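You operate a simulated robot arm through the tools that you are given. There is no shell and no other tool. Be economical: measure what you need, move in short steps, check, and stop when the job is done.

You are at the controls of a simulated two-armed robot. One attempt, no reset.

TASK
Swap the earliest-dated milk in the fridge for the juice on the till counter.
Fine: milk onto the till counter; juice on the shelf with the other juices, label out; the rest stays; door shut. Set down upright: bottle, what you pick out.

The check looks at the end state, three seconds after you hand in, the way a careful person would. Anything else that was tipped, shoved, dropped, spilled or broken makes it a failure.

THE ROBOT
Two 7-joint arms with three-finger grippers on one trunk, on a base that drives. Base frame: it is fixed to the floor where the robot stands at the start and does not move with it; the origin is under the middle of the robot, x ahead of it, y to its left, z up. Units: mm, rad, N and s.
The left shoulder is at the start at [70, 146, 1302], the right one opposite. With the tool pointing down near the work surface each hand reaches from about 100 to 640 mm from the robot's upright axis, wherever it stands, measured 20 degrees to its own side. Places, roughly: bottle [-2000, 250, 1000]; fridge thermostat dial [400, 200, 1700]; glass fridge door [300, 200, 1000]; second fridge shelf [600, 400, 1100]; till counter [-1900, -100, 900]. Payload 2.2 kg a hand.
The tool frame of a hand sits at the grasp point between the pads (the TCP): z along the fingers, y along the line on which they close. The tips reach 28 mm beyond it. The gripper opens to 102 mm. The gripper's body begins 71 mm behind the TCP.
Orientation is that of the tool frame in the base frame, as [roll, pitch, yaw] about the fixed x, y, z axes, in that order (R = Rz(yaw) Ry(pitch) Rx(roll)). With the fingers straight down and closing along the base's y, the tool's x points along the base's -x, its y along +y and its z along -z.

THE INTERFACE
- The arms move only by the tool drive_tool. It takes "left_increments", "right_increments" or both (then of equal length, played together; a hand with none holds still); each is a list of rows, each a list of 3 entries, a list of its own where there are three numbers: the turn, a rotation vector about the base's x, y, z in units of 180 degrees (1.0 is 180 degrees), then the shift along the base's x, y, z in units of 250 mm (1.0 is 250 mm), then the closure, from 0 (fully open) to 1 (shut). In form: [[[wx, wy, wz], [dx, dy, dz], gripper], ...]. A call has 1 to 8 rows; each row is the pose to reach, as a shift and turn from the pose commanded when the call began. A call with a number of a shift or a turn outside -1 to 1 is refused whole. Each row takes 0.2 s and may step no farther than 50 mm and 0.15 rad from the row before; otherwise, or with a gripper value out of range, the whole call is refused. Where a pose cannot be reached the arm comes as near as it can. A force on the tool above 40 N (or 10 N above the force at the start of the call, whichever is more), or a blocked arm, ends the call early, and 0.2 s more pass. The fingers move at their own pace and stop on an object; they squeeze with about 39 N. The grip force told is the motor's: it shows also when the fingers shut on nothing. Time passes only in rows, and 0.2 s behind the last, so rows that repeat a pose let the fingers close. The reply holds the time, the measured pose of the TCP, the force on the tool along the base axes, the opening and the grip force, in the units named above and with some noise, with the torque about the TCP (base axes, N m) and any sound that the robot's microphone picked up, and new pictures: "show" is both (left out), scene, wrist or none (wrist: the cameras of the hands that moved).
- Cameras (640 x 400 px; columns grow to the right, rows downward): "scene" is now at [112.6, 53.2, 1518.8]; the picture's right is [0.65, -0.76, -0.00], its down [-0.52, -0.44, -0.73] and it looks along [0.55, 0.47, -0.69] (base axes); focal length 214 px, centre (320, 200). "left" rides on the left gripper at [72, 38, -86] in its tool frame; the picture's right is [-0.46, 0.89, 0.00], its down [-0.60, -0.32, -0.73] and it looks along [-0.65, -0.34, 0.68] (tool axes); focal length 256 px, centre (320, 200). "right" rides on the right gripper at [69, 44, -86] in its tool frame; the picture's right is [-0.53, 0.85, 0.00], its down [-0.58, -0.36, -0.73] and it looks along [-0.62, -0.39, 0.68] (tool axes); focal length 256 px, centre (320, 200). There is no depth. A picture from a camera that has moved, and an enlarged one, comes with that camera's place and axes in the base frame and with its lens.
- lift_body(by): slides the trunk up (or, below 0, down) by that many mm; the arms and the scene camera ride with it, the base frame stays. It gives what a move gives, with no picture.
- base_move(legs): drives the robot by 1 to 6 legs, each [ahead, left, turn to the left] in mm, mm and rad, along the robot's own axes; the way and the turn of a leg run together, so that a leg with both is an arc; at most 1500 mm and 3.142 rad a leg. The arms and the cameras ride along, it lands a little off, and it stops where it bumps. It gives what a move gives, and a new picture of the scene camera.
- head_to(pan, tilt): turns the head with the scene camera to pan (to the left, within 1.501 rad either way) and tilt (down, from -0.506 to 1.204), counted from straight ahead of the robot. It gives what a move gives, and a new picture of the scene camera.
- inspect(camera, box): a new picture of the part [left, top, right, bottom] of that camera's present view, enlarged. No time passes.
- sign_off(): hands the job in; it is judged then, once.

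Go step by step. Nothing tells you exact positions but the pictures and the camera data: compare them with the known pose of the tool, close in by small moves and look again before you grip or let go. The budget is 120 turns and 260 pictures, counting those below and the enlarged ones. Unless the task says otherwise, let go and move clear before handing in, and close with one line.

The tools are called as name(argument=value, ...) on one line, values as JSON. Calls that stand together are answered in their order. drive_tool: Moves the arms, as the interface text tells. Its arguments: {"type":"object","properties":{"left_increments":{"type":"array","items":{"type":"array"}},"right_increments":{"type":"array","items":{"type":"array"}},"show":{"type":"string","enum":["both","scene","wrist","none"]}},"required":[]} The other tools are called the same way: lift_body (by) slides the trunk up or down; base_move (legs) drives the base; head_to (pan, tilt) turns the head that bears the scene camera; inspect (camera, box) takes an enlarged picture of a part of a camera's view; sign_off () hands the job in.

At the start:

```text
clock: 0.0
left_position: [179.3, 223.6, 1463.9]
left_tool_rot: [-3.141, 0.004, -3.14]
left_ft_force: [-0.3, -0.4, 0.3]
left_moment: [0.01, 0.01, 0.01]
left_gripper_width: 101.6
left_grip_force: 0.0
right_position: [349.7, 15.8, 1406.6]
right_tool_rot: [-3.142, 0.001, -3.141]
right_ft_force: [-0.9, 0.1, -0.5]
right_moment: [-0.03, 0.0, -0.01]
right_gripper_width: 101.8
right_grip_force: 0.1
trunk travel left (down, up): [-839.0, 101.0]
robot x, y, heading: [-1.8, -1.4, 0.002]
head pan, tilt: [0.705, 0.756]
```

scene: 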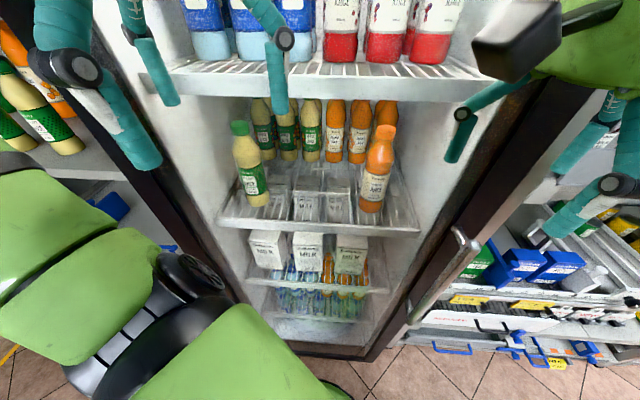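
right: 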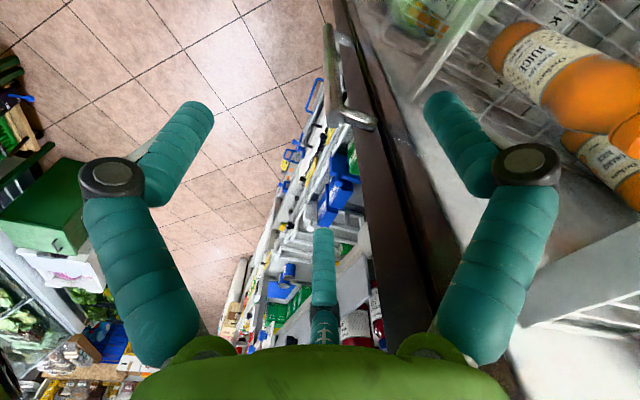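
left: 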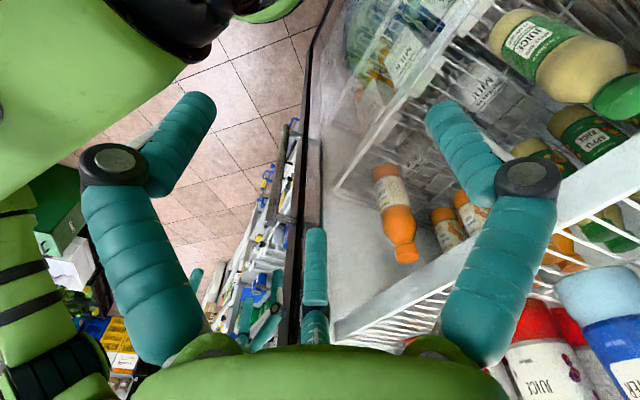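

I see the fridge ahead to the left, with juices on a middle shelf and milk cartons lower down. I'll look closer at the shelves and the door first.

inspect(camera="scene", box=[200, 80, 440, 230])

inspect(camera="scene", box=[220, 200, 420, 325])

head_to(pan=0.5, tilt=0.2)

```text
2.67 times, centred on (320, 155) of scene
camera zoom: at [112.6, 53.2, 1518.8], right [0.65, -0.76, 0.0], down [-0.52, -0.44, -0.73], along [0.55, 0.47, -0.69], focal length 572 px, centre (320, 320)
```

zoom: 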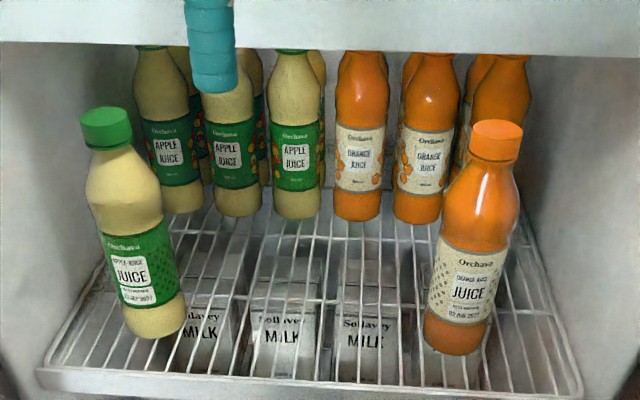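

```text
3.20 times, centred on (320, 262) of scene
camera zoom: at [112.6, 53.2, 1518.8], right [0.65, -0.76, 0.0], down [-0.52, -0.44, -0.73], along [0.55, 0.47, -0.69], focal length 686 px, centre (320, 0)
```

zoom: 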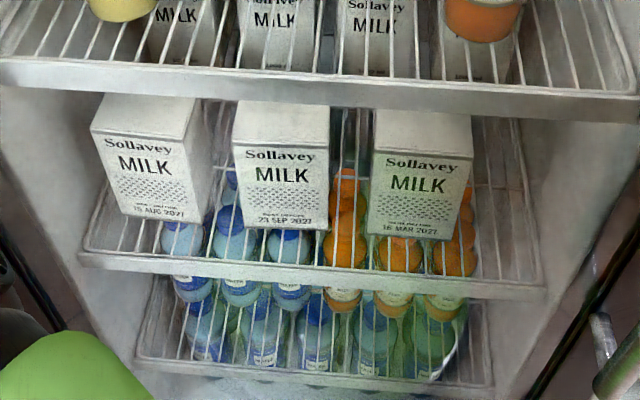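

```text
clock: 1.0
left_position: [178.3, 223.4, 1462.6]
left_tool_rot: [3.141, 0.001, 3.141]
left_ft_force: [0.4, -0.3, 0.5]
left_moment: [-0.03, 0.02, 0.02]
left_gripper_width: 102.1
left_grip_force: 0.2
right_position: [349.6, 15.4, 1407.1]
right_tool_rot: [3.14, 0.0, -3.141]
right_ft_force: [-0.6, -1.1, 1.0]
right_moment: [0.0, 0.01, -0.02]
right_gripper_width: 101.8
right_grip_force: 0.0
trunk travel left (down, up): [-839.0, 101.0]
robot x, y, heading: [-2.2, 1.1, -0.001]
head pan, tilt: [0.499, 0.201]
camera scene: at [131.4, 44.5, 1568.8], right [0.48, -0.88, 0.0], down [-0.18, -0.1, -0.98], along [0.86, 0.47, -0.2], focal length 214 px, centre (320, 200)
```

scene: 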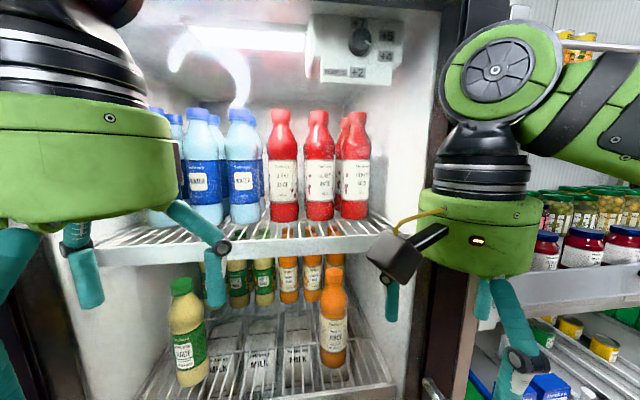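

The visible front dates appear to be 15 AUG, 23 SEP and 16 MAR; there are cartons behind too. I'll look at the door and its handle, and read the dates enlarged.

inspect(camera="right", box=[280, 0, 440, 100])

head_to(pan=-0.1, tilt=0.7)

head_to(pan=1.4, tilt=0.6)

```text
4.00 times, centred on (360, 50) of right
camera zoom: at [280.8, 60.0, 1492.7], right [0.53, 0.85, 0.0], down [0.58, -0.36, 0.73], along [0.62, -0.39, -0.68], focal length 1024 px, centre (160, 800)
```

zoom: 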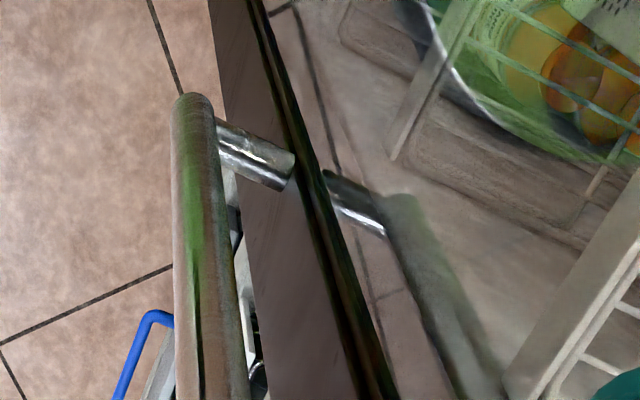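

```text
clock: 2.0
left_position: [178.8, 223.9, 1462.8]
left_tool_rot: [3.14, 0.001, -3.141]
left_ft_force: [-0.1, -0.9, 0.9]
left_moment: [0.0, 0.01, 0.01]
left_gripper_width: 101.9
left_grip_force: 0.0
right_position: [349.5, 15.9, 1406.8]
right_tool_rot: [3.141, 0.0, 3.14]
right_ft_force: [0.0, 0.4, -0.1]
right_moment: [0.01, 0.01, -0.01]
right_gripper_width: 101.7
right_grip_force: 0.0
trunk travel left (down, up): [-839.0, 101.0]
robot x, y, heading: [2.7, -1.1, 0.0]
head pan, tilt: [-0.099, 0.7]
camera scene: at [134.1, -8.5, 1523.6], right [-0.1, -1.0, 0.0], down [-0.64, 0.06, -0.77], along [0.76, -0.08, -0.64], focal length 214 px, centre (320, 200)
```

scene: 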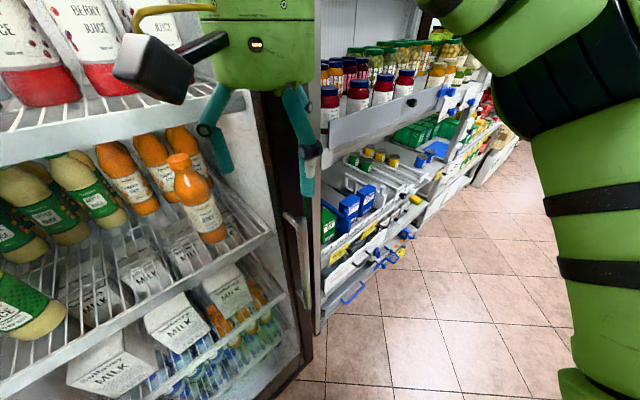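

```text
clock: 3.6
left_position: [178.6, 224.6, 1463.2]
left_tool_rot: [3.141, 0.002, -3.141]
left_ft_force: [-0.3, -0.5, 0.2]
left_moment: [-0.01, 0.03, -0.02]
left_gripper_width: 102.0
left_grip_force: 0.0
right_position: [349.5, 16.6, 1407.1]
right_tool_rot: [-3.141, -0.001, -3.141]
right_ft_force: [0.4, 0.9, 0.9]
right_moment: [-0.03, 0.01, -0.01]
right_gripper_width: 102.2
right_grip_force: 0.1
trunk travel left (down, up): [-839.0, 101.0]
robot x, y, heading: [-2.0, 0.1, -0.004]
head pan, tilt: [1.4, 0.6]
camera scene: at [64.7, 86.9, 1532.1], right [0.99, -0.17, 0.0], down [-0.1, -0.56, -0.83], along [0.14, 0.81, -0.56], focal length 214 px, centre (320, 200)
```

scene: 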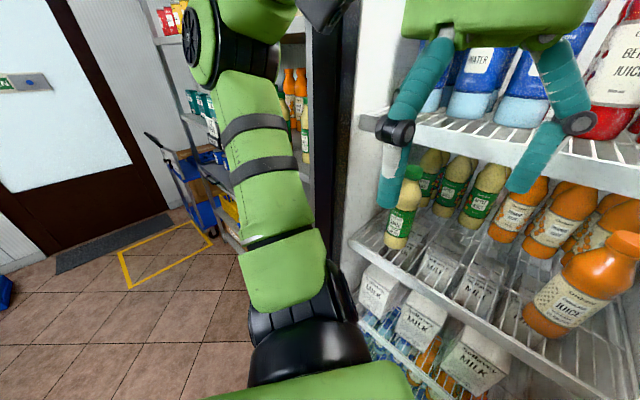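

The door looks shut, with a vertical handle on its right edge (the rod is mirrored in the glass). I'll back off for a full view.

base_move(legs=[[-700, 0, 0]])

head_to(pan=0.2, tilt=0.4)

```text
clock: 7.4
left_position: [-523.5, 222.8, 1462.0]
left_tool_rot: [3.141, -0.001, -3.136]
left_ft_force: [0.0, 0.0, -0.4]
left_moment: [0.02, 0.01, -0.01]
left_gripper_width: 101.9
left_grip_force: 0.0
right_position: [-352.8, 16.5, 1405.7]
right_tool_rot: [3.14, -0.002, -3.136]
right_ft_force: [0.3, 0.1, 0.7]
right_moment: [-0.02, 0.03, 0.02]
right_gripper_width: 101.9
right_grip_force: 0.1
trunk travel left (down, up): [-839.0, 101.0]
robot x, y, heading: [-703.8, -1.0, 0.006]
head pan, tilt: [1.4, 0.6]
camera scene: at [-636.8, 85.4, 1532.0], right [0.99, -0.17, 0.0], down [-0.09, -0.56, -0.82], along [0.14, 0.81, -0.57], focal length 214 px, centre (320, 200)
```

scene: 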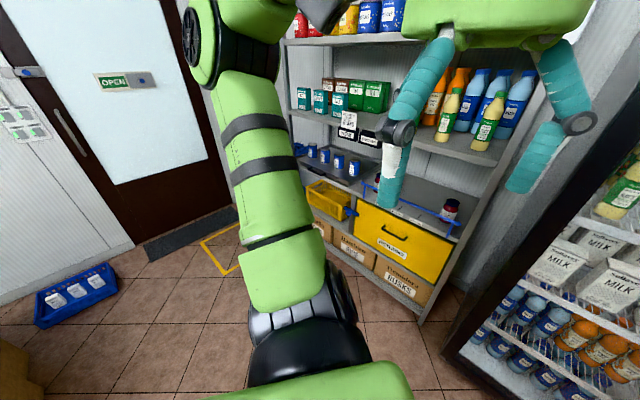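

```text
clock: 8.8
left_position: [-525.1, 221.2, 1462.7]
left_tool_rot: [3.141, 0.001, -3.137]
left_ft_force: [0.1, 0.1, -0.4]
left_moment: [-0.01, 0.01, 0.05]
left_gripper_width: 102.2
left_grip_force: 0.1
right_position: [-353.1, 15.5, 1406.9]
right_tool_rot: [3.139, -0.001, -3.137]
right_ft_force: [-0.2, 0.5, 0.2]
right_moment: [-0.01, 0.06, -0.03]
right_gripper_width: 102.2
right_grip_force: 0.0
trunk travel left (down, up): [-839.0, 101.0]
robot x, y, heading: [-702.9, -4.9, 0.006]
head pan, tilt: [0.201, 0.4]
camera scene: at [-562.6, 17.2, 1550.3], right [0.21, -0.98, 0.0], down [-0.38, -0.08, -0.92], along [0.9, 0.19, -0.39], focal length 214 px, centre (320, 200)
```

scene: 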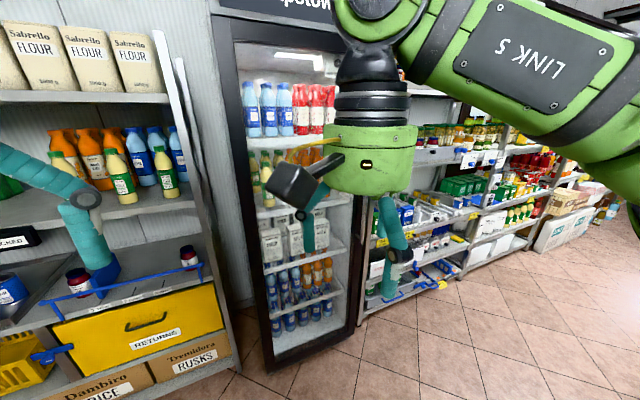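

The fridge stands at about x 400+, and shelves flank it. I'll move the right hand aside and lower the trunk for a clear view of door and dates.

drive_tool(right_increments=[[[0, 0, 0], [0, -0.2, 0], 0], [[0, 0, 0], [0, -0.4, 0], 0], [[0, 0, 0], [0, -0.6, 0], 0], [[0, 0, 0], [0, -0.8, 0], 0], [[0, 0, 0], [0, -1, 0], 0]], show="none")

lift_body(by=-350)

head_to(pan=0.25, tilt=0.2)

```text
clock: 10.0
left_position: [-526.9, 220.1, 1462.6]
left_tool_rot: [3.138, 0.0, -3.136]
left_ft_force: [-0.3, -0.4, 0.5]
left_moment: [0.05, -0.05, 0.02]
left_gripper_width: 101.9
left_grip_force: 0.0
right_position: [-352.9, -239.5, 1405.6]
right_tool_rot: [3.138, 0.002, -3.136]
right_ft_force: [0.0, -0.3, -0.3]
right_moment: [0.08, 0.01, 0.02]
right_gripper_width: 102.1
right_grip_force: 0.1
trunk travel left (down, up): [-839.0, 101.0]
robot x, y, heading: [-701.4, -4.8, 0.004]
head pan, tilt: [0.201, 0.4]
```

```text
clock: 13.4
left_position: [-524.1, 221.3, 1112.4]
left_tool_rot: [3.141, 0.002, -3.136]
left_ft_force: [0.5, 0.6, -0.5]
left_moment: [-0.01, -0.01, 0.04]
left_gripper_width: 102.0
left_grip_force: 0.0
right_position: [-351.2, -236.0, 1056.6]
right_tool_rot: [3.141, 0.001, -3.136]
right_ft_force: [0.5, -0.4, -0.5]
right_moment: [0.0, 0.01, 0.01]
right_gripper_width: 102.2
right_grip_force: 0.0
trunk travel left (down, up): [-489.0, 451.0]
robot x, y, heading: [-704.6, -1.2, 0.009]
head pan, tilt: [0.201, 0.4]
```

```text
clock: 14.2
left_position: [-523.9, 222.4, 1112.8]
left_tool_rot: [-3.141, 0.002, -3.135]
left_ft_force: [0.1, 0.6, -0.4]
left_moment: [-0.02, -0.01, 0.04]
left_gripper_width: 102.3
left_grip_force: 0.1
right_position: [-352.5, -236.3, 1055.6]
right_tool_rot: [-3.14, -0.001, -3.138]
right_ft_force: [-0.4, -1.0, 0.4]
right_moment: [-0.01, 0.03, 0.01]
right_gripper_width: 101.8
right_grip_force: 0.0
trunk travel left (down, up): [-489.0, 451.0]
robot x, y, heading: [-704.0, 3.5, 0.009]
head pan, tilt: [0.25, 0.201]
camera scene: at [-563.0, 21.7, 1218.8], right [0.25, -0.97, 0.0], down [-0.19, -0.05, -0.98], along [0.95, 0.25, -0.2], focal length 214 px, centre (320, 200)
```

scene: 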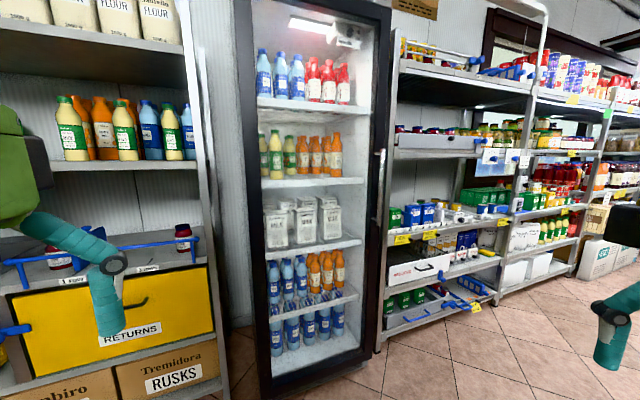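

inspect(camera="scene", box=[230, 100, 390, 200])

inspect(camera="scene", box=[255, 190, 351, 250])

inspect(camera="scene", box=[340, 130, 404, 240])

```text
4.00 times, centred on (310, 150) of scene
camera zoom: at [-563.0, 21.7, 1218.8], right [0.25, -0.97, 0.0], down [-0.19, -0.05, -0.98], along [0.95, 0.25, -0.2], focal length 858 px, centre (360, 400)
```

zoom: 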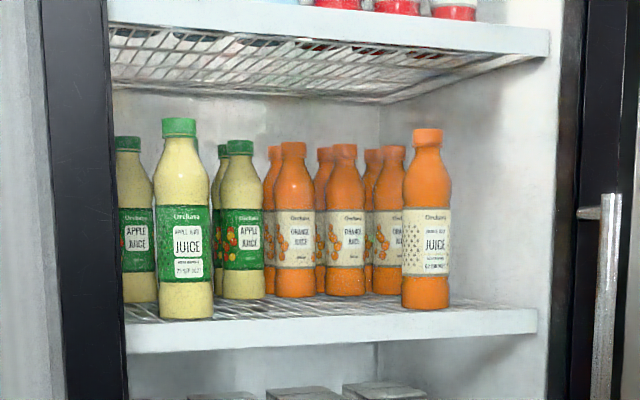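

```text
6.67 times, centred on (303, 220) of scene
camera zoom: at [-563.0, 21.7, 1218.8], right [0.25, -0.97, 0.0], down [-0.19, -0.05, -0.98], along [0.95, 0.25, -0.2], focal length 1430 px, centre (433, 67)
```

zoom: 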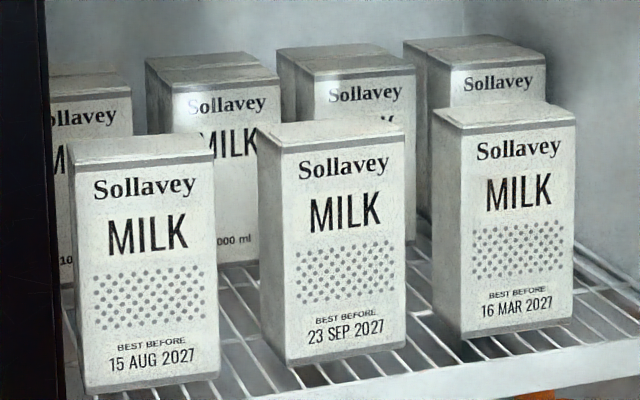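

```text
3.64 times, centred on (372, 185) of scene
camera zoom: at [-563.0, 21.7, 1218.8], right [0.25, -0.97, 0.0], down [-0.19, -0.05, -0.98], along [0.95, 0.25, -0.2], focal length 780 px, centre (131, 254)
```

zoom: 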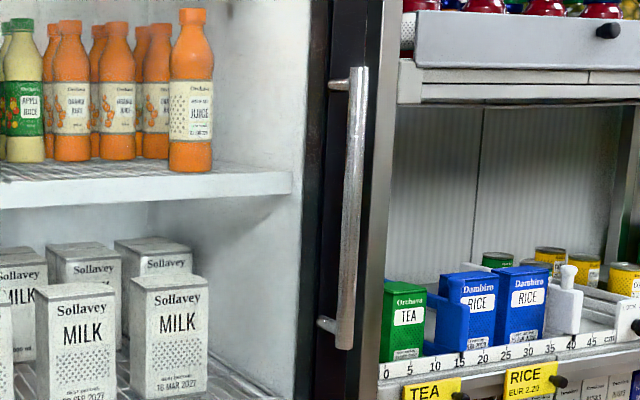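

The three dated cartons are 15 AUG, 23 SEP and 16 MAR 2027; the right front one (16 MAR) is the earliest. The fridge faces obliquely (normal roughly toward (-0.84,-0.54)), with handle around (432, 20, 930–1230) and hinge on the left; I'll square up to it.

base_move(legs=[[0, 0, 0.57], [150, -400, 0]])

head_to(pan=0, tilt=0.3)

```text
clock: 18.3
left_position: [-336.7, 31.2, 1112.2]
left_tool_rot: [-3.141, 0.002, -2.567]
left_ft_force: [0.2, 1.1, 0.1]
left_moment: [0.02, 0.02, 0.01]
left_gripper_width: 101.6
left_grip_force: 0.1
right_position: [56.1, -261.8, 1055.6]
right_tool_rot: [-3.142, 0.001, -2.568]
right_ft_force: [-0.4, 0.7, 0.6]
right_moment: [0.03, 0.03, 0.02]
right_gripper_width: 102.0
right_grip_force: 0.0
trunk travel left (down, up): [-489.0, 451.0]
robot x, y, heading: [-362.5, -252.1, 0.574]
head pan, tilt: [0.25, 0.201]
camera scene: at [-259.4, -158.5, 1218.9], right [0.73, -0.68, 0.0], down [-0.14, -0.15, -0.98], along [0.67, 0.72, -0.2], focal length 214 px, centre (320, 200)
```

scene: 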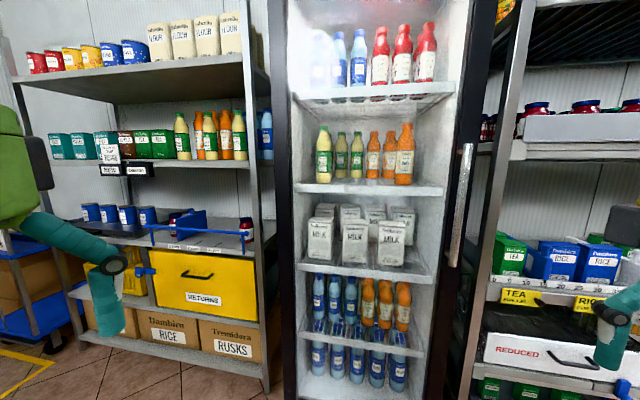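

```text
clock: 19.1
left_position: [-335.2, 30.1, 1112.5]
left_tool_rot: [-3.141, 0.002, -2.57]
left_ft_force: [-0.5, 0.0, -0.2]
left_moment: [0.0, 0.01, 0.0]
left_gripper_width: 102.0
left_grip_force: 0.1
right_position: [56.7, -261.6, 1056.0]
right_tool_rot: [-3.141, -0.001, -2.566]
right_ft_force: [-0.5, -0.8, -0.4]
right_moment: [0.0, 0.0, -0.01]
right_gripper_width: 101.9
right_grip_force: 0.0
trunk travel left (down, up): [-489.0, 451.0]
robot x, y, heading: [-361.5, -253.2, 0.568]
head pan, tilt: [0.0, 0.3]
camera scene: at [-244.4, -176.1, 1209.6], right [0.54, -0.84, 0.0], down [-0.25, -0.16, -0.96], along [0.8, 0.52, -0.3], focal length 214 px, centre (320, 200)
```

scene: 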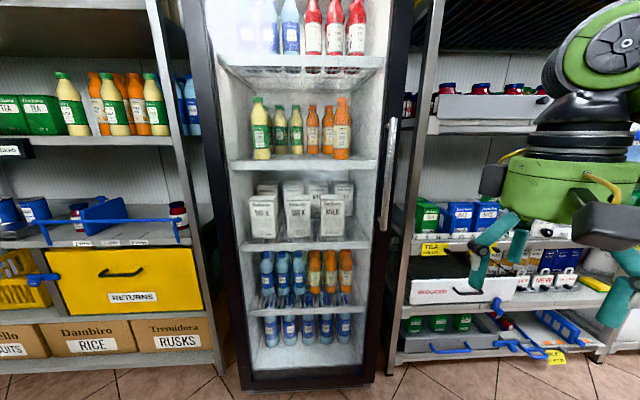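

inspect(camera="scene", box=[190, 90, 430, 240])

inspect(camera="scene", box=[180, 250, 420, 400])

```text
2.67 times, centred on (310, 165) of scene
camera zoom: at [-244.4, -176.1, 1209.6], right [0.54, -0.84, 0.0], down [-0.25, -0.16, -0.96], along [0.8, 0.52, -0.3], focal length 572 px, centre (347, 293)
```

zoom: 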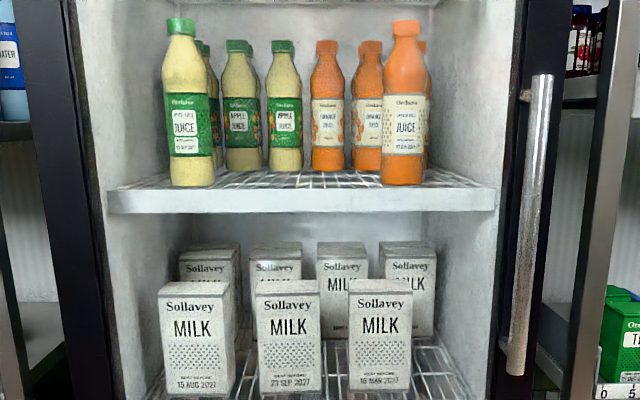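

```text
2.67 times, centred on (300, 325) of scene
camera zoom: at [-244.4, -176.1, 1209.6], right [0.54, -0.84, 0.0], down [-0.25, -0.16, -0.96], along [0.8, 0.52, -0.3], focal length 572 px, centre (373, -133)
```

zoom: 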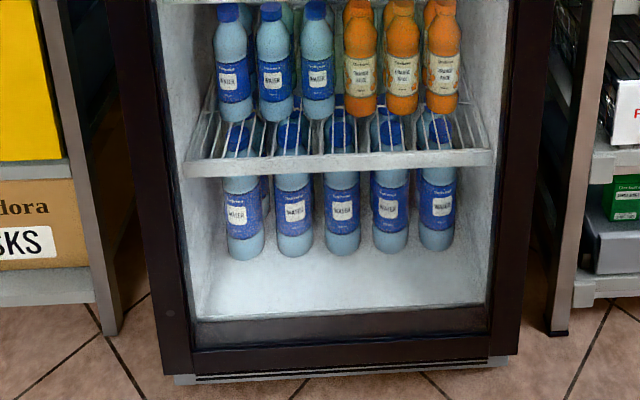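

The fridge measures well: heading ≈0.61, hinge corner ≈(171,470), handle rod ≈(432,19) spanning z 932–1232, standing ~46 mm off the door. I'll park so the left hand can grip the handle squarely, then turn its tool to horizontal.

base_move(legs=[[283, -300, 0], [0, 0, 0.042]])

drive_tool(left_increments=[[[0.0238, -0.0341, 0], [0, 0, 0], 0], [[0.0476, -0.0682, 0], [0, 0, 0], 0], [[0.0714, -0.1022, 0], [0, 0, 0], 0], [[0.0953, -0.1363, 0], [0, 0, 0], 0], [[0.119, -0.1704, 0], [0, 0, 0], 0], [[0.143, -0.2045, 0], [0, 0, 0], 0], [[0.167, -0.2385, 0], [0, 0, 0], 0], [[0.1906, -0.2726, 0], [0, 0, 0], 0]], show="none")

```text
clock: 22.0
left_position: [51.6, -58.4, 1112.2]
left_tool_rot: [-3.141, 0.002, -2.515]
left_ft_force: [0.0, 0.2, 0.3]
left_moment: [0.03, 0.0, 0.0]
left_gripper_width: 101.7
left_grip_force: 0.1
right_position: [459.1, -329.8, 1055.9]
right_tool_rot: [3.14, -0.001, -2.517]
right_ft_force: [-0.1, 0.6, 0.6]
right_moment: [0.01, -0.02, 0.01]
right_gripper_width: 102.0
right_grip_force: 0.1
trunk travel left (down, up): [-489.0, 451.0]
robot x, y, heading: [39.8, -344.8, 0.627]
head pan, tilt: [0.0, 0.3]
camera scene: at [153.7, -260.8, 1209.6], right [0.59, -0.81, 0.0], down [-0.24, -0.17, -0.96], along [0.77, 0.56, -0.3], focal length 214 px, centre (320, 200)
```

scene: 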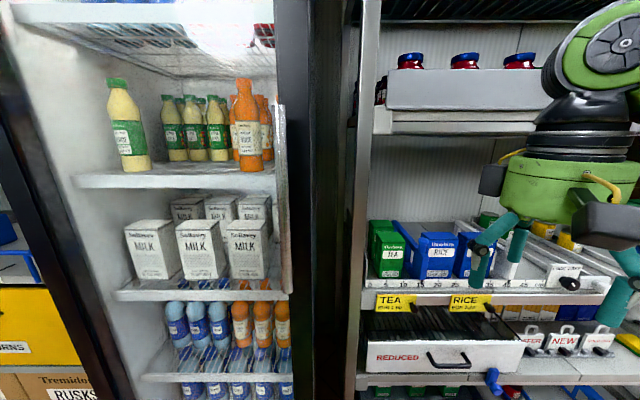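

```text
clock: 23.8
left_position: [50.9, -58.7, 1113.3]
left_tool_rot: [-3.114, 1.046, -2.499]
left_ft_force: [1.3, -0.4, -0.4]
left_moment: [-0.01, -0.02, 0.03]
left_gripper_width: 102.0
left_grip_force: 0.1
right_position: [459.0, -331.8, 1056.7]
right_tool_rot: [-3.141, 0.0, -2.516]
right_ft_force: [-0.1, -0.2, -1.2]
right_moment: [0.01, -0.03, -0.02]
right_gripper_width: 101.8
right_grip_force: 0.0
trunk travel left (down, up): [-489.0, 451.0]
robot x, y, heading: [36.5, -343.3, 0.623]
head pan, tilt: [0.0, 0.3]
```

drive_tool(left_increments=[[[0.0243, -0.0341, 0], [0.16, 0.02, 0], 0], [[0.0486, -0.0682, 0], [0.35, 0.04, 0], 0], [[0.073, -0.1022, 0], [0.53, 0.06, 0], 0], [[0.0973, -0.1363, 0], [0.7, 0.08, 0], 0], [[0.0973, -0.1363, 0], [0.89, 0.1, 0], 0]])

```text
clock: 25.0
left_position: [295.5, -33.7, 1132.2]
left_tool_rot: [-1.557, 1.56, -0.945]
left_ft_force: [0.5, 0.1, -0.1]
left_moment: [0.05, 0.02, 0.02]
left_gripper_width: 102.0
left_grip_force: 0.0
left hand out of reach, approached as far as the arm can: row 2, 3, 4, 5
right_position: [462.2, -329.1, 1054.6]
right_tool_rot: [-3.141, -0.004, -2.517]
right_ft_force: [0.1, 0.2, -0.3]
right_moment: [-0.04, 0.05, 0.01]
right_gripper_width: 101.9
right_grip_force: 0.0
trunk travel left (down, up): [-489.0, 451.0]
robot x, y, heading: [40.0, -341.1, 0.632]
head pan, tilt: [0.0, 0.3]
camera scene: at [157.3, -259.0, 1209.1], right [0.58, -0.81, 0.0], down [-0.24, -0.17, -0.95], along [0.77, 0.56, -0.3], focal length 214 px, centre (320, 200)
camera left: at [203.9, -55.0, 1059.5], right [-0.51, 0.73, 0.46], down [-0.42, -0.67, 0.61], along [0.75, 0.12, 0.65], focal length 256 px, centre (320, 200)
```

scene: 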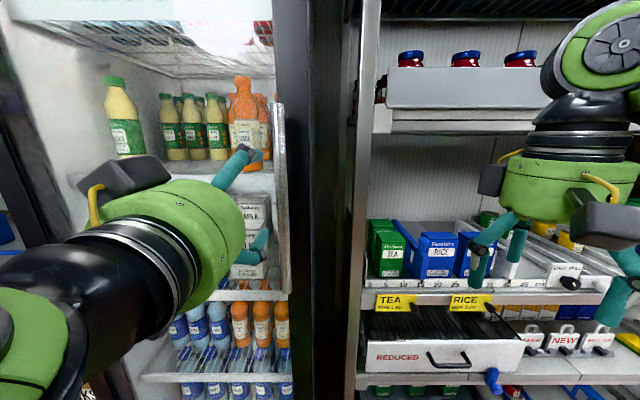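
left: 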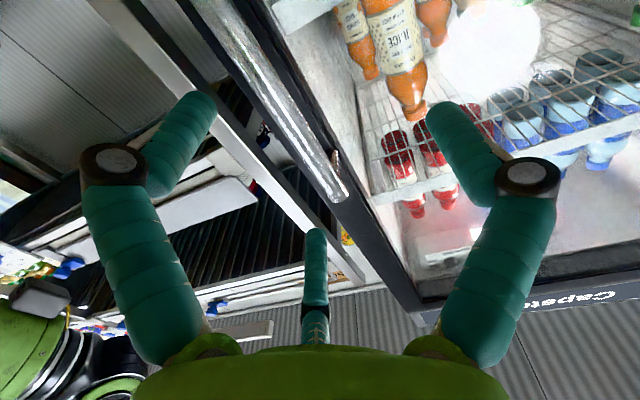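

The left hand is nearly at handle height but at the edge of a comfortable pose. I'll shift it to line up with the handle and tuck the right hand back.

drive_tool(left_increments=[[[0, 0, 0], [0.1, 0.0, -0.03], 0], [[0, 0, 0], [0.2, 0.0, -0.06], 0], [[0, 0, 0], [0.25, 0.0, -0.1], 0]], right_increments=[[[0, 0, 0], [-0.11, -0.08, 0], 0], [[0, 0, 0], [-0.22, -0.16, 0], 0], [[0, 0, 0], [-0.32, -0.236, 0], 0]], show="none")

```text
clock: 25.8
left_position: [337.4, -31.9, 1122.6]
left_tool_rot: [-1.037, 1.558, -0.427]
left_ft_force: [-0.1, -0.6, 0.0]
left_moment: [-0.02, 0.03, -0.01]
left_gripper_width: 101.9
left_grip_force: 0.1
left hand out of reach, approached as far as the arm can: row 2, 3
right_position: [376.1, -391.0, 1056.5]
right_tool_rot: [3.141, 0.004, -2.517]
right_ft_force: [-1.0, 0.1, 0.0]
right_moment: [0.05, -0.01, 0.01]
right_gripper_width: 102.2
right_grip_force: 0.1
trunk travel left (down, up): [-489.0, 451.0]
robot x, y, heading: [38.1, -345.3, 0.624]
head pan, tilt: [0.0, 0.3]
```

base_move(legs=[[65, -8, 0]])

inspect(camera="left", box=[0, 0, 640, 400])

```text
clock: 26.8
left_position: [394.7, 1.7, 1120.1]
left_tool_rot: [-1.422, 1.56, -0.808]
left_ft_force: [0.5, 0.4, 0.0]
left_moment: [0.02, 0.02, -0.01]
left_gripper_width: 102.1
left_grip_force: 0.0
right_position: [436.0, -359.9, 1055.5]
right_tool_rot: [3.14, -0.001, -2.515]
right_ft_force: [0.5, 0.9, 0.3]
right_moment: [0.0, -0.02, -0.02]
right_gripper_width: 102.0
right_grip_force: 0.2
trunk travel left (down, up): [-489.0, 451.0]
robot x, y, heading: [93.4, -312.7, 0.627]
head pan, tilt: [0.0, 0.3]
camera scene: at [210.6, -229.4, 1209.6], right [0.59, -0.81, 0.0], down [-0.24, -0.17, -0.96], along [0.77, 0.56, -0.3], focal length 214 px, centre (320, 200)
```

scene: 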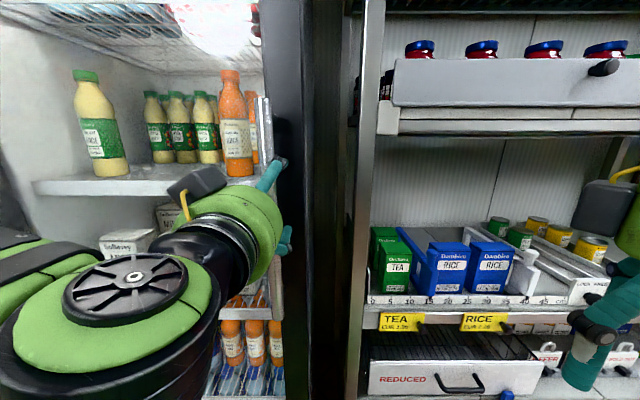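

```text
1.00 times, centred on (320, 200) of left (not enlarged: the box is as wide or as high as the picture)
camera zoom: at [304.1, -19.6, 1046.4], right [-0.51, 0.73, 0.46], down [-0.42, -0.68, 0.61], along [0.75, 0.12, 0.65], focal length 256 px, centre (320, 200)
```

zoom: 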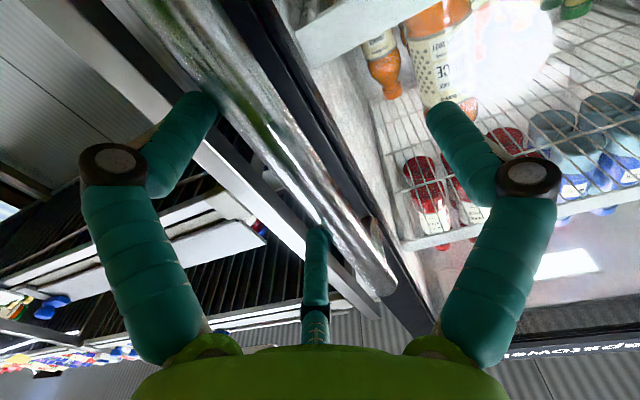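

Bearing lines from several views put the rod about (414, 8), i.e. already between the fingers and 6–18 mm ahead of the TCP. I'll nudge in slightly and close.

drive_tool(left_increments=[[[0, 0, 0], [0.04, 0.0, 0], 0], [[0, 0, 0], [0.04, 0.0, 0], 0.5], [[0, 0, 0], [0.04, 0.0, 0], 1], [[0, 0, 0], [0.04, 0.0, 0], 1]])

```text
clock: 27.8
left_position: [406.5, -6.7, 1125.5]
left_tool_rot: [-0.296, 1.555, 0.303]
left_ft_force: [15.6, -22.3, 20.0]
left_moment: [0.53, 0.39, -0.16]
left_gripper_width: 31.8
left_grip_force: 44.9
left hand out of reach, approached as far as the arm can: row 1
right_position: [438.1, -366.2, 1054.9]
right_tool_rot: [3.134, 0.003, -2.514]
right_ft_force: [-0.5, -0.1, 0.0]
right_moment: [0.01, -0.01, 0.01]
right_gripper_width: 102.0
right_grip_force: 0.1
trunk travel left (down, up): [-489.0, 451.0]
robot x, y, heading: [92.4, -316.4, 0.627]
head pan, tilt: [0.0, 0.3]
camera scene: at [212.8, -237.6, 1210.2], right [0.59, -0.81, -0.01], down [-0.24, -0.17, -0.96], along [0.77, 0.56, -0.29], focal length 214 px, centre (320, 200)
camera left: at [316.2, -25.6, 1050.5], right [-0.51, 0.73, 0.46], down [-0.43, -0.68, 0.59], along [0.75, 0.1, 0.66], focal length 256 px, centre (320, 200)
```

scene: 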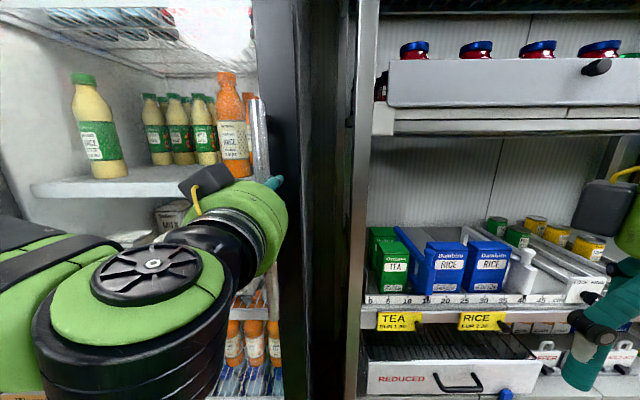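
left: 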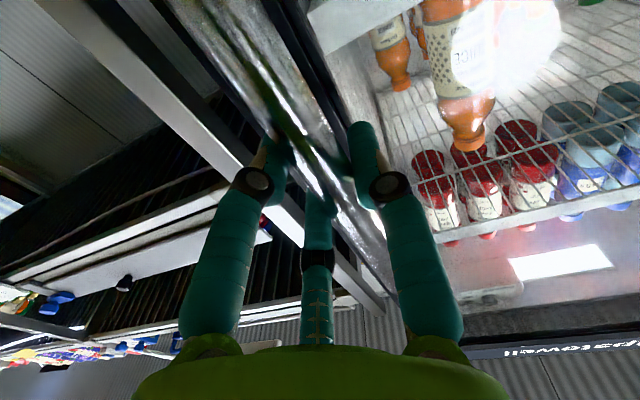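

The left hand has the handle (31.8 mm wide). Now I swing the base in a small arc about the hinge to open the door.

base_move(legs=[[-88, 79, -0.15]])

```text
clock: 28.7
left_position: [402.4, -10.2, 1125.0]
left_tool_rot: [-0.375, 1.553, 0.186]
left_ft_force: [17.4, -9.0, -3.9]
left_moment: [0.35, 0.6, -0.54]
left_gripper_width: 32.1
left_grip_force: 44.9
right_position: [417.7, -367.6, 1054.4]
right_tool_rot: [3.139, -0.003, -2.548]
right_ft_force: [-0.3, 0.4, -0.3]
right_moment: [-0.01, -0.05, -0.02]
right_gripper_width: 102.2
right_grip_force: 0.1
trunk travel left (down, up): [-489.0, 451.0]
robot x, y, heading: [74.4, -312.6, 0.592]
head pan, tilt: [0.0, 0.3]
stopped in leg 1: the force on the tool passed its limit at 48 N (the readings are from after the stop); the commanded pose is now the measured one
camera scene: at [197.2, -232.3, 1209.2], right [0.56, -0.83, 0.0], down [-0.25, -0.16, -0.95], along [0.79, 0.54, -0.3], focal length 214 px, centre (320, 200)
```

scene: 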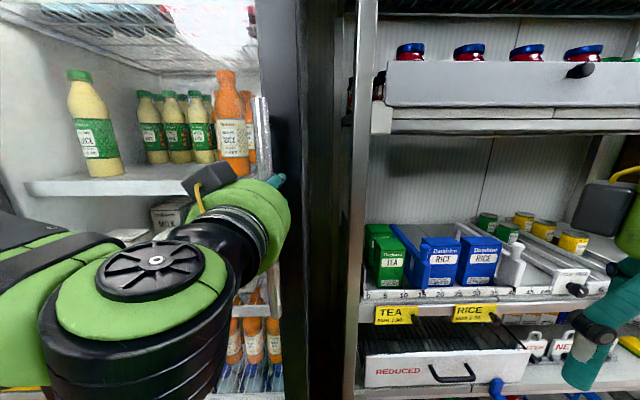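

The force limit stopped it — likely the door seal, plus sideways preload. I'll ease the sideways load and pull straight out with the arm.

drive_tool(left_increments=[[[0, 0, 0], [0.01, -0.014, 0], 1], [[0, 0, 0], [-0.025, -0.039, 0], 1], [[0, 0, 0], [-0.06, -0.063, 0], 1], [[0, 0, 0], [-0.095, -0.087, 0], 1], [[0, 0, 0], [-0.13, -0.111, 0], 1]], show="scene")

```text
clock: 29.9
left_position: [369.7, -24.0, 1125.6]
left_tool_rot: [-0.311, 1.553, 0.248]
left_ft_force: [10.8, -24.0, -17.8]
left_moment: [0.0, 1.29, -0.21]
left_gripper_width: 31.8
left_grip_force: 44.9
left hand out of reach, approached as far as the arm can: row 1, 2, 3, 4, 5
right_position: [419.3, -371.4, 1055.0]
right_tool_rot: [3.138, -0.002, -2.546]
right_ft_force: [-0.4, -0.1, -0.1]
right_moment: [-0.02, -0.05, 0.0]
right_gripper_width: 102.1
right_grip_force: 0.0
trunk travel left (down, up): [-489.0, 451.0]
robot x, y, heading: [74.0, -309.9, 0.598]
head pan, tilt: [0.0, 0.3]
camera scene: at [197.1, -235.5, 1209.4], right [0.56, -0.83, -0.01], down [-0.25, -0.16, -0.95], along [0.79, 0.54, -0.3], focal length 214 px, centre (320, 200)
```

scene: 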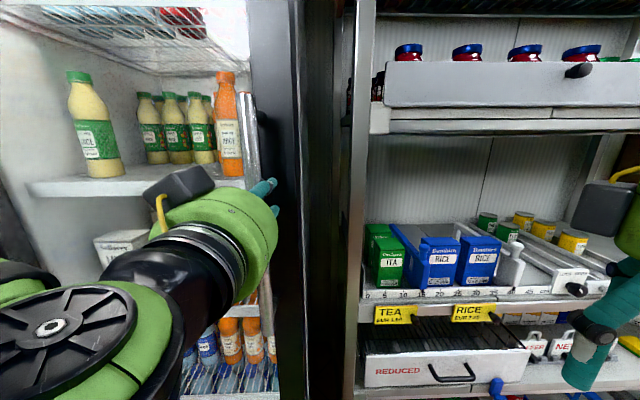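

The door is coming open (about 35 mm). I continue with the base arc in small pieces.

base_move(legs=[[-59, 47, -0.1]])

```text
clock: 30.9
left_position: [323.2, -43.0, 1125.6]
left_tool_rot: [-0.476, 1.549, -0.016]
left_ft_force: [6.8, -15.5, -17.3]
left_moment: [0.79, 0.89, -0.45]
left_gripper_width: 32.0
left_grip_force: 44.9
right_position: [337.1, -393.4, 1053.5]
right_tool_rot: [3.138, -0.004, -2.65]
right_ft_force: [0.0, 0.3, 0.6]
right_moment: [-0.05, -0.01, -0.04]
right_gripper_width: 102.0
right_grip_force: 0.1
trunk travel left (down, up): [-489.0, 451.0]
robot x, y, heading: [-3.4, -303.6, 0.49]
head pan, tilt: [0.0, 0.3]
camera scene: at [130.6, -236.6, 1209.4], right [0.47, -0.88, 0.0], down [-0.26, -0.14, -0.95], along [0.84, 0.45, -0.3], focal length 214 px, centre (320, 200)
```

scene: 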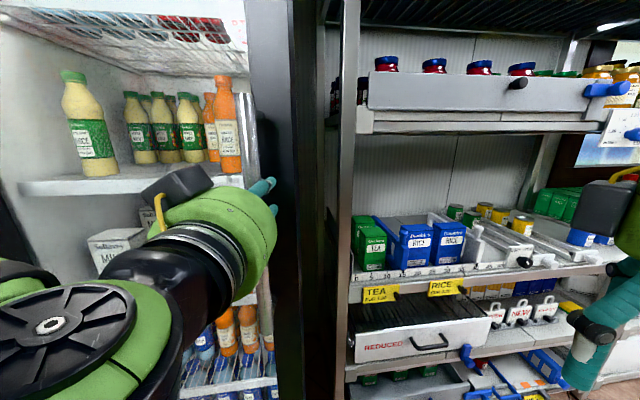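

base_move(legs=[[-150, 128, -0.25], [-150, 129, -0.25]])

```text
clock: 33.4
left_position: [97.4, -72.2, 1125.9]
left_tool_rot: [-0.148, 1.549, -0.139]
left_ft_force: [-5.5, -16.1, -13.1]
left_moment: [-0.06, 0.47, -0.51]
left_gripper_width: 32.2
left_grip_force: 45.2
right_position: [-31.2, -389.3, 1056.2]
right_tool_rot: [3.138, 0.002, -3.067]
right_ft_force: [0.0, 0.8, -0.4]
right_moment: [-0.01, -0.08, 0.0]
right_gripper_width: 101.8
right_grip_force: 0.0
trunk travel left (down, up): [-489.0, 451.0]
robot x, y, heading: [-295.8, -167.4, 0.074]
head pan, tilt: [0.0, 0.3]
stopped in leg 2: the force on the tool passed its limit at 41 N (the readings are from after the stop); the commanded pose is now the measured one
camera scene: at [-156.4, -160.7, 1209.9], right [0.08, -1.0, 0.0], down [-0.29, -0.02, -0.96], along [0.95, 0.07, -0.29], focal length 214 px, centre (320, 200)
```

scene: 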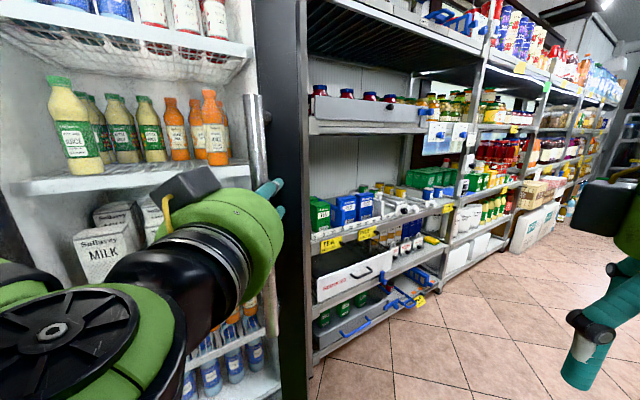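

base_move(legs=[[-151, 118, -0.25], [-151, 121, -0.25]])

```text
clock: 36.1
left_position: [-151.8, 12.1, 1125.4]
left_tool_rot: [-0.311, 1.551, -0.794]
left_ft_force: [-6.7, -14.9, -21.0]
left_moment: [0.75, -0.29, -0.52]
left_gripper_width: 31.8
left_grip_force: 44.9
right_position: [-417.9, -206.0, 1055.6]
right_tool_rot: [3.137, -0.005, 2.716]
right_ft_force: [-0.3, -0.3, -0.6]
right_moment: [0.01, 0.0, 0.0]
right_gripper_width: 102.0
right_grip_force: 0.0
trunk travel left (down, up): [-489.0, 451.0]
robot x, y, heading: [-550.8, 117.3, -0.418]
head pan, tilt: [0.0, 0.3]
camera scene: at [-419.2, 53.0, 1209.3], right [-0.41, -0.91, 0.0], down [-0.27, 0.13, -0.95], along [0.87, -0.39, -0.3], focal length 214 px, centre (320, 200)
```

scene: 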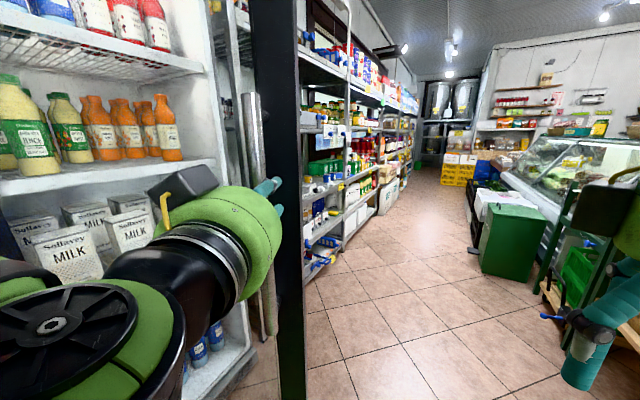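

base_move(legs=[[-151, 121, -0.25], [-151, 121, -0.25]])

```text
clock: 38.9
left_position: [-338.2, 207.6, 1125.0]
left_tool_rot: [-0.417, 1.55, -1.406]
left_ft_force: [-0.8, -2.1, -8.4]
left_moment: [0.6, -0.73, -0.52]
left_gripper_width: 31.8
left_grip_force: 45.1
right_position: [-676.7, 146.1, 1055.6]
right_tool_rot: [3.141, -0.006, 2.212]
right_ft_force: [-1.0, 0.7, -0.3]
right_moment: [-0.03, -0.04, 0.0]
right_gripper_width: 101.8
right_grip_force: 0.1
trunk travel left (down, up): [-489.0, 451.0]
robot x, y, heading: [-639.8, 486.5, -0.928]
head pan, tilt: [0.0, 0.3]
camera scene: at [-552.2, 373.3, 1209.4], right [-0.8, -0.6, 0.0], down [-0.18, 0.24, -0.95], along [0.57, -0.76, -0.3], focal length 214 px, centre (320, 200)
```

scene: 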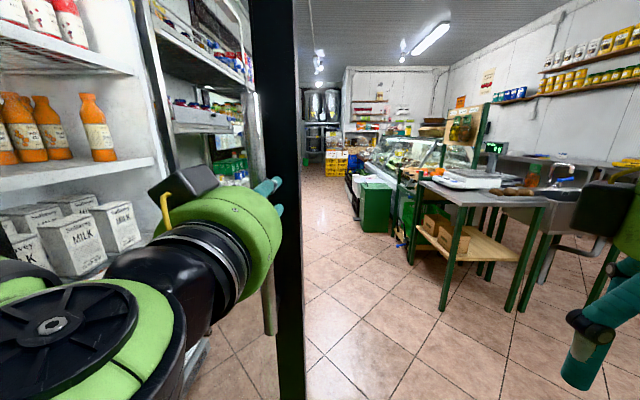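

The door is open about 90° and unloaded. I release the handle and back straight off.

drive_tool(left_increments=[[[0, 0, 0], [0, 0, 0], 0], [[0, 0, 0], [0, 0, 0], 0], [[0, 0, 0], [0, 0, 0], 0]], show="none")

base_move(legs=[[-150, 0, 0]])

```text
clock: 39.7
left_position: [-339.9, 208.3, 1125.1]
left_tool_rot: [-0.395, 1.547, -1.382]
left_ft_force: [0.3, -0.4, 0.4]
left_moment: [0.0, 0.0, 0.01]
left_gripper_width: 101.7
left_grip_force: 0.1
right_position: [-678.7, 146.9, 1055.5]
right_tool_rot: [3.14, -0.002, 2.212]
right_ft_force: [0.7, 0.0, -0.4]
right_moment: [0.0, 0.02, 0.0]
right_gripper_width: 101.9
right_grip_force: 0.1
trunk travel left (down, up): [-489.0, 451.0]
robot x, y, heading: [-636.3, 490.0, -0.923]
head pan, tilt: [0.0, 0.3]
```

```text
clock: 41.1
left_position: [-426.6, 330.1, 1126.7]
left_tool_rot: [-0.405, 1.549, -1.384]
left_ft_force: [-0.4, 1.3, -0.2]
left_moment: [0.02, -0.01, 0.02]
left_gripper_width: 102.0
left_grip_force: 0.1
right_position: [-766.2, 266.6, 1056.0]
right_tool_rot: [3.14, -0.002, 2.217]
right_ft_force: [-0.1, -0.3, -0.2]
right_moment: [0.02, -0.03, -0.03]
right_gripper_width: 102.1
right_grip_force: 0.2
trunk travel left (down, up): [-489.0, 451.0]
robot x, y, heading: [-722.8, 609.2, -0.92]
head pan, tilt: [0.0, 0.3]
camera scene: at [-642.4, 494.7, 1209.6], right [-0.8, -0.61, 0.0], down [-0.18, 0.24, -0.96], along [0.58, -0.76, -0.3], focal length 214 px, centre (320, 200)
```

scene: 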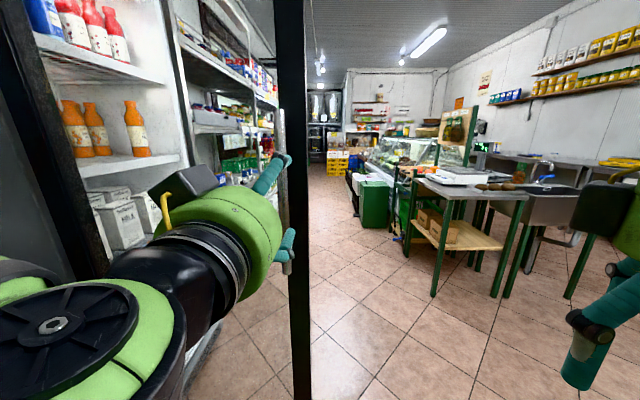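

The door stays open where I left it. I'll drive around its free end to the front of the fridge, then lower the trunk to milk-shelf height.

base_move(legs=[[0, -350, 0], [900, 0, 0], [0, 0, 1.53]])

lift_body(by=-260)

```text
clock: 51.4
left_position: [-186.3, -16.4, 1125.8]
left_tool_rot: [-0.407, 1.548, 0.163]
left_ft_force: [0.3, 0.8, 0.6]
left_moment: [0.02, 0.01, -0.03]
left_gripper_width: 101.9
left_grip_force: 0.0
right_position: [-128.9, -358.0, 1055.4]
right_tool_rot: [3.14, -0.002, -2.516]
right_ft_force: [-0.6, 0.2, -0.4]
right_moment: [0.01, -0.01, 0.03]
right_gripper_width: 102.2
right_grip_force: 0.1
trunk travel left (down, up): [-489.0, 451.0]
robot x, y, heading: [-474.3, -311.2, 0.635]
head pan, tilt: [0.0, 0.3]
camera scene: at [-356.2, -228.9, 1209.6], right [0.59, -0.81, 0.0], down [-0.24, -0.17, -0.96], along [0.77, 0.56, -0.3], focal length 214 px, centre (320, 200)
```

scene: 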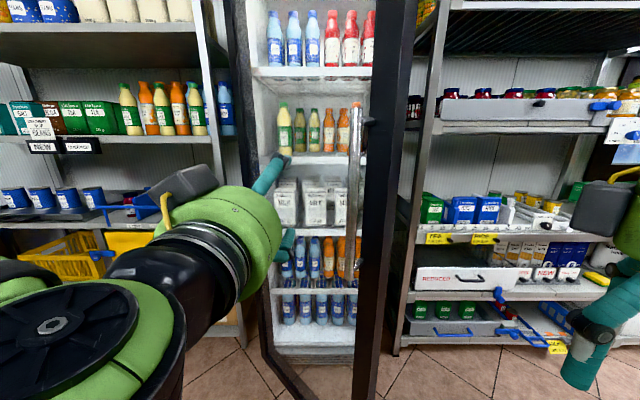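

```text
clock: 54.1
left_position: [-187.9, -17.0, 866.3]
left_tool_rot: [-0.405, 1.547, 0.166]
left_ft_force: [-0.7, 0.8, 0.3]
left_moment: [-0.01, -0.01, 0.0]
left_gripper_width: 101.9
left_grip_force: 0.1
right_position: [-130.1, -357.4, 796.0]
right_tool_rot: [3.139, -0.004, -2.515]
right_ft_force: [-0.4, 0.6, 0.4]
right_moment: [-0.01, 0.01, -0.01]
right_gripper_width: 102.3
right_grip_force: 0.0
trunk travel left (down, up): [-229.0, 711.0]
robot x, y, heading: [-471.1, -313.2, 0.627]
head pan, tilt: [0.0, 0.3]
```

The door seems to have swung partly back (handle now about (7,-47)). I check whether it is still moving.

head_to(pan=0.0, tilt=0.25)

```text
clock: 54.7
left_position: [-188.1, -17.9, 867.0]
left_tool_rot: [-0.405, 1.548, 0.162]
left_ft_force: [0.6, 0.3, -0.8]
left_moment: [0.0, 0.02, -0.02]
left_gripper_width: 102.0
left_grip_force: 0.0
right_position: [-129.7, -356.5, 795.1]
right_tool_rot: [3.141, -0.004, -2.514]
right_ft_force: [-0.1, -0.1, -0.9]
right_moment: [-0.01, 0.0, -0.02]
right_gripper_width: 102.2
right_grip_force: 0.1
trunk travel left (down, up): [-229.0, 711.0]
robot x, y, heading: [-472.6, -312.2, 0.632]
head pan, tilt: [0.0, 0.25]
camera scene: at [-356.2, -228.9, 954.3], right [0.59, -0.81, 0.0], down [-0.2, -0.15, -0.97], along [0.78, 0.57, -0.25], focal length 214 px, centre (320, 200)
```

scene: 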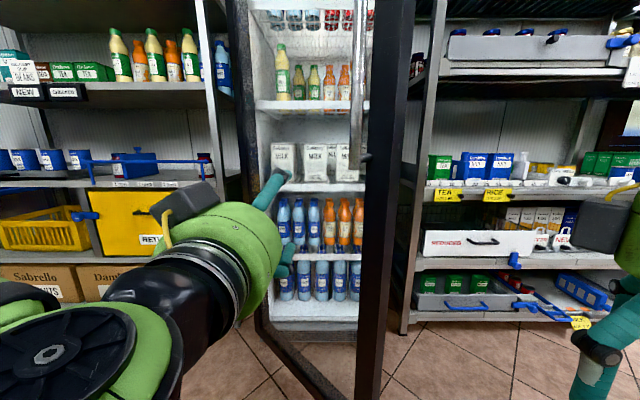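

The door is standing at roughly 43° open (probably nudged by my elbow in passing). I'll push it wider from the inside with the left hand: first get the hand past the door's free edge.

base_move(legs=[[0, -320, -0.02], [140, 0, 0]])

head_to(pan=0.3, tilt=0.45)

```text
clock: 57.8
left_position: [119.6, -198.4, 866.6]
left_tool_rot: [-0.41, 1.547, 0.141]
left_ft_force: [1.0, 0.5, 0.2]
left_moment: [-0.03, 0.0, 0.04]
left_gripper_width: 101.8
left_grip_force: 0.1
right_position: [169.2, -540.0, 794.5]
right_tool_rot: [3.141, -0.003, -2.535]
right_ft_force: [0.5, -1.1, -0.8]
right_moment: [0.01, 0.01, 0.0]
right_gripper_width: 102.1
right_grip_force: 0.0
trunk travel left (down, up): [-229.0, 711.0]
robot x, y, heading: [-169.6, -488.9, 0.608]
head pan, tilt: [0.0, 0.25]
camera scene: at [-54.4, -405.2, 954.2], right [0.57, -0.82, 0.0], down [-0.2, -0.14, -0.97], along [0.79, 0.55, -0.25], focal length 214 px, centre (320, 200)
```

scene: 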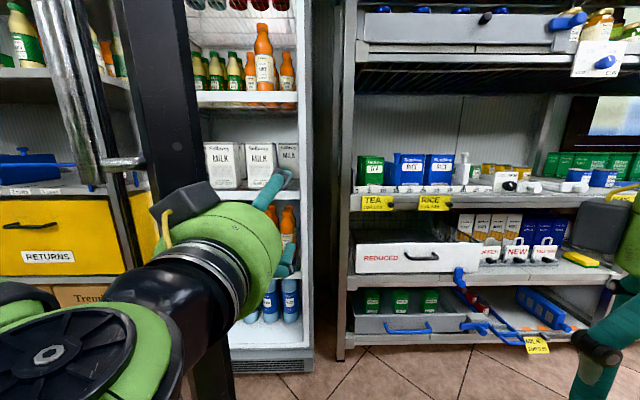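

```text
clock: 58.6
left_position: [119.3, -198.0, 866.4]
left_tool_rot: [-0.399, 1.547, 0.151]
left_ft_force: [0.2, -0.5, 0.0]
left_moment: [0.0, -0.03, -0.02]
left_gripper_width: 101.9
left_grip_force: 0.1
right_position: [167.8, -539.7, 795.7]
right_tool_rot: [3.14, -0.002, -2.538]
right_ft_force: [0.3, 0.1, -0.4]
right_moment: [-0.03, 0.04, -0.04]
right_gripper_width: 101.9
right_grip_force: 0.1
trunk travel left (down, up): [-229.0, 711.0]
robot x, y, heading: [-171.2, -491.9, 0.608]
head pan, tilt: [0.3, 0.45]
camera scene: at [-74.8, -386.4, 935.7], right [0.79, -0.62, 0.0], down [-0.27, -0.34, -0.9], along [0.55, 0.71, -0.43], focal length 214 px, centre (320, 200)
```

scene: 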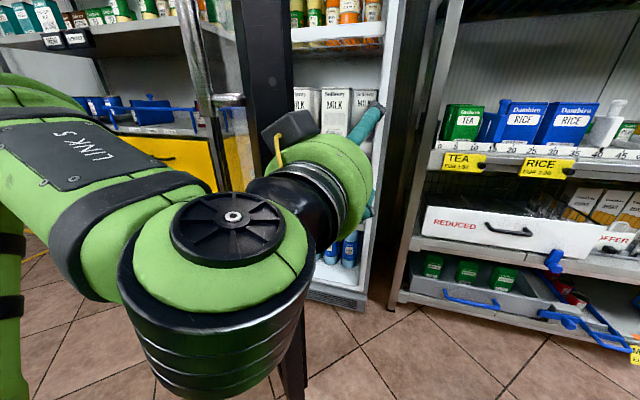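

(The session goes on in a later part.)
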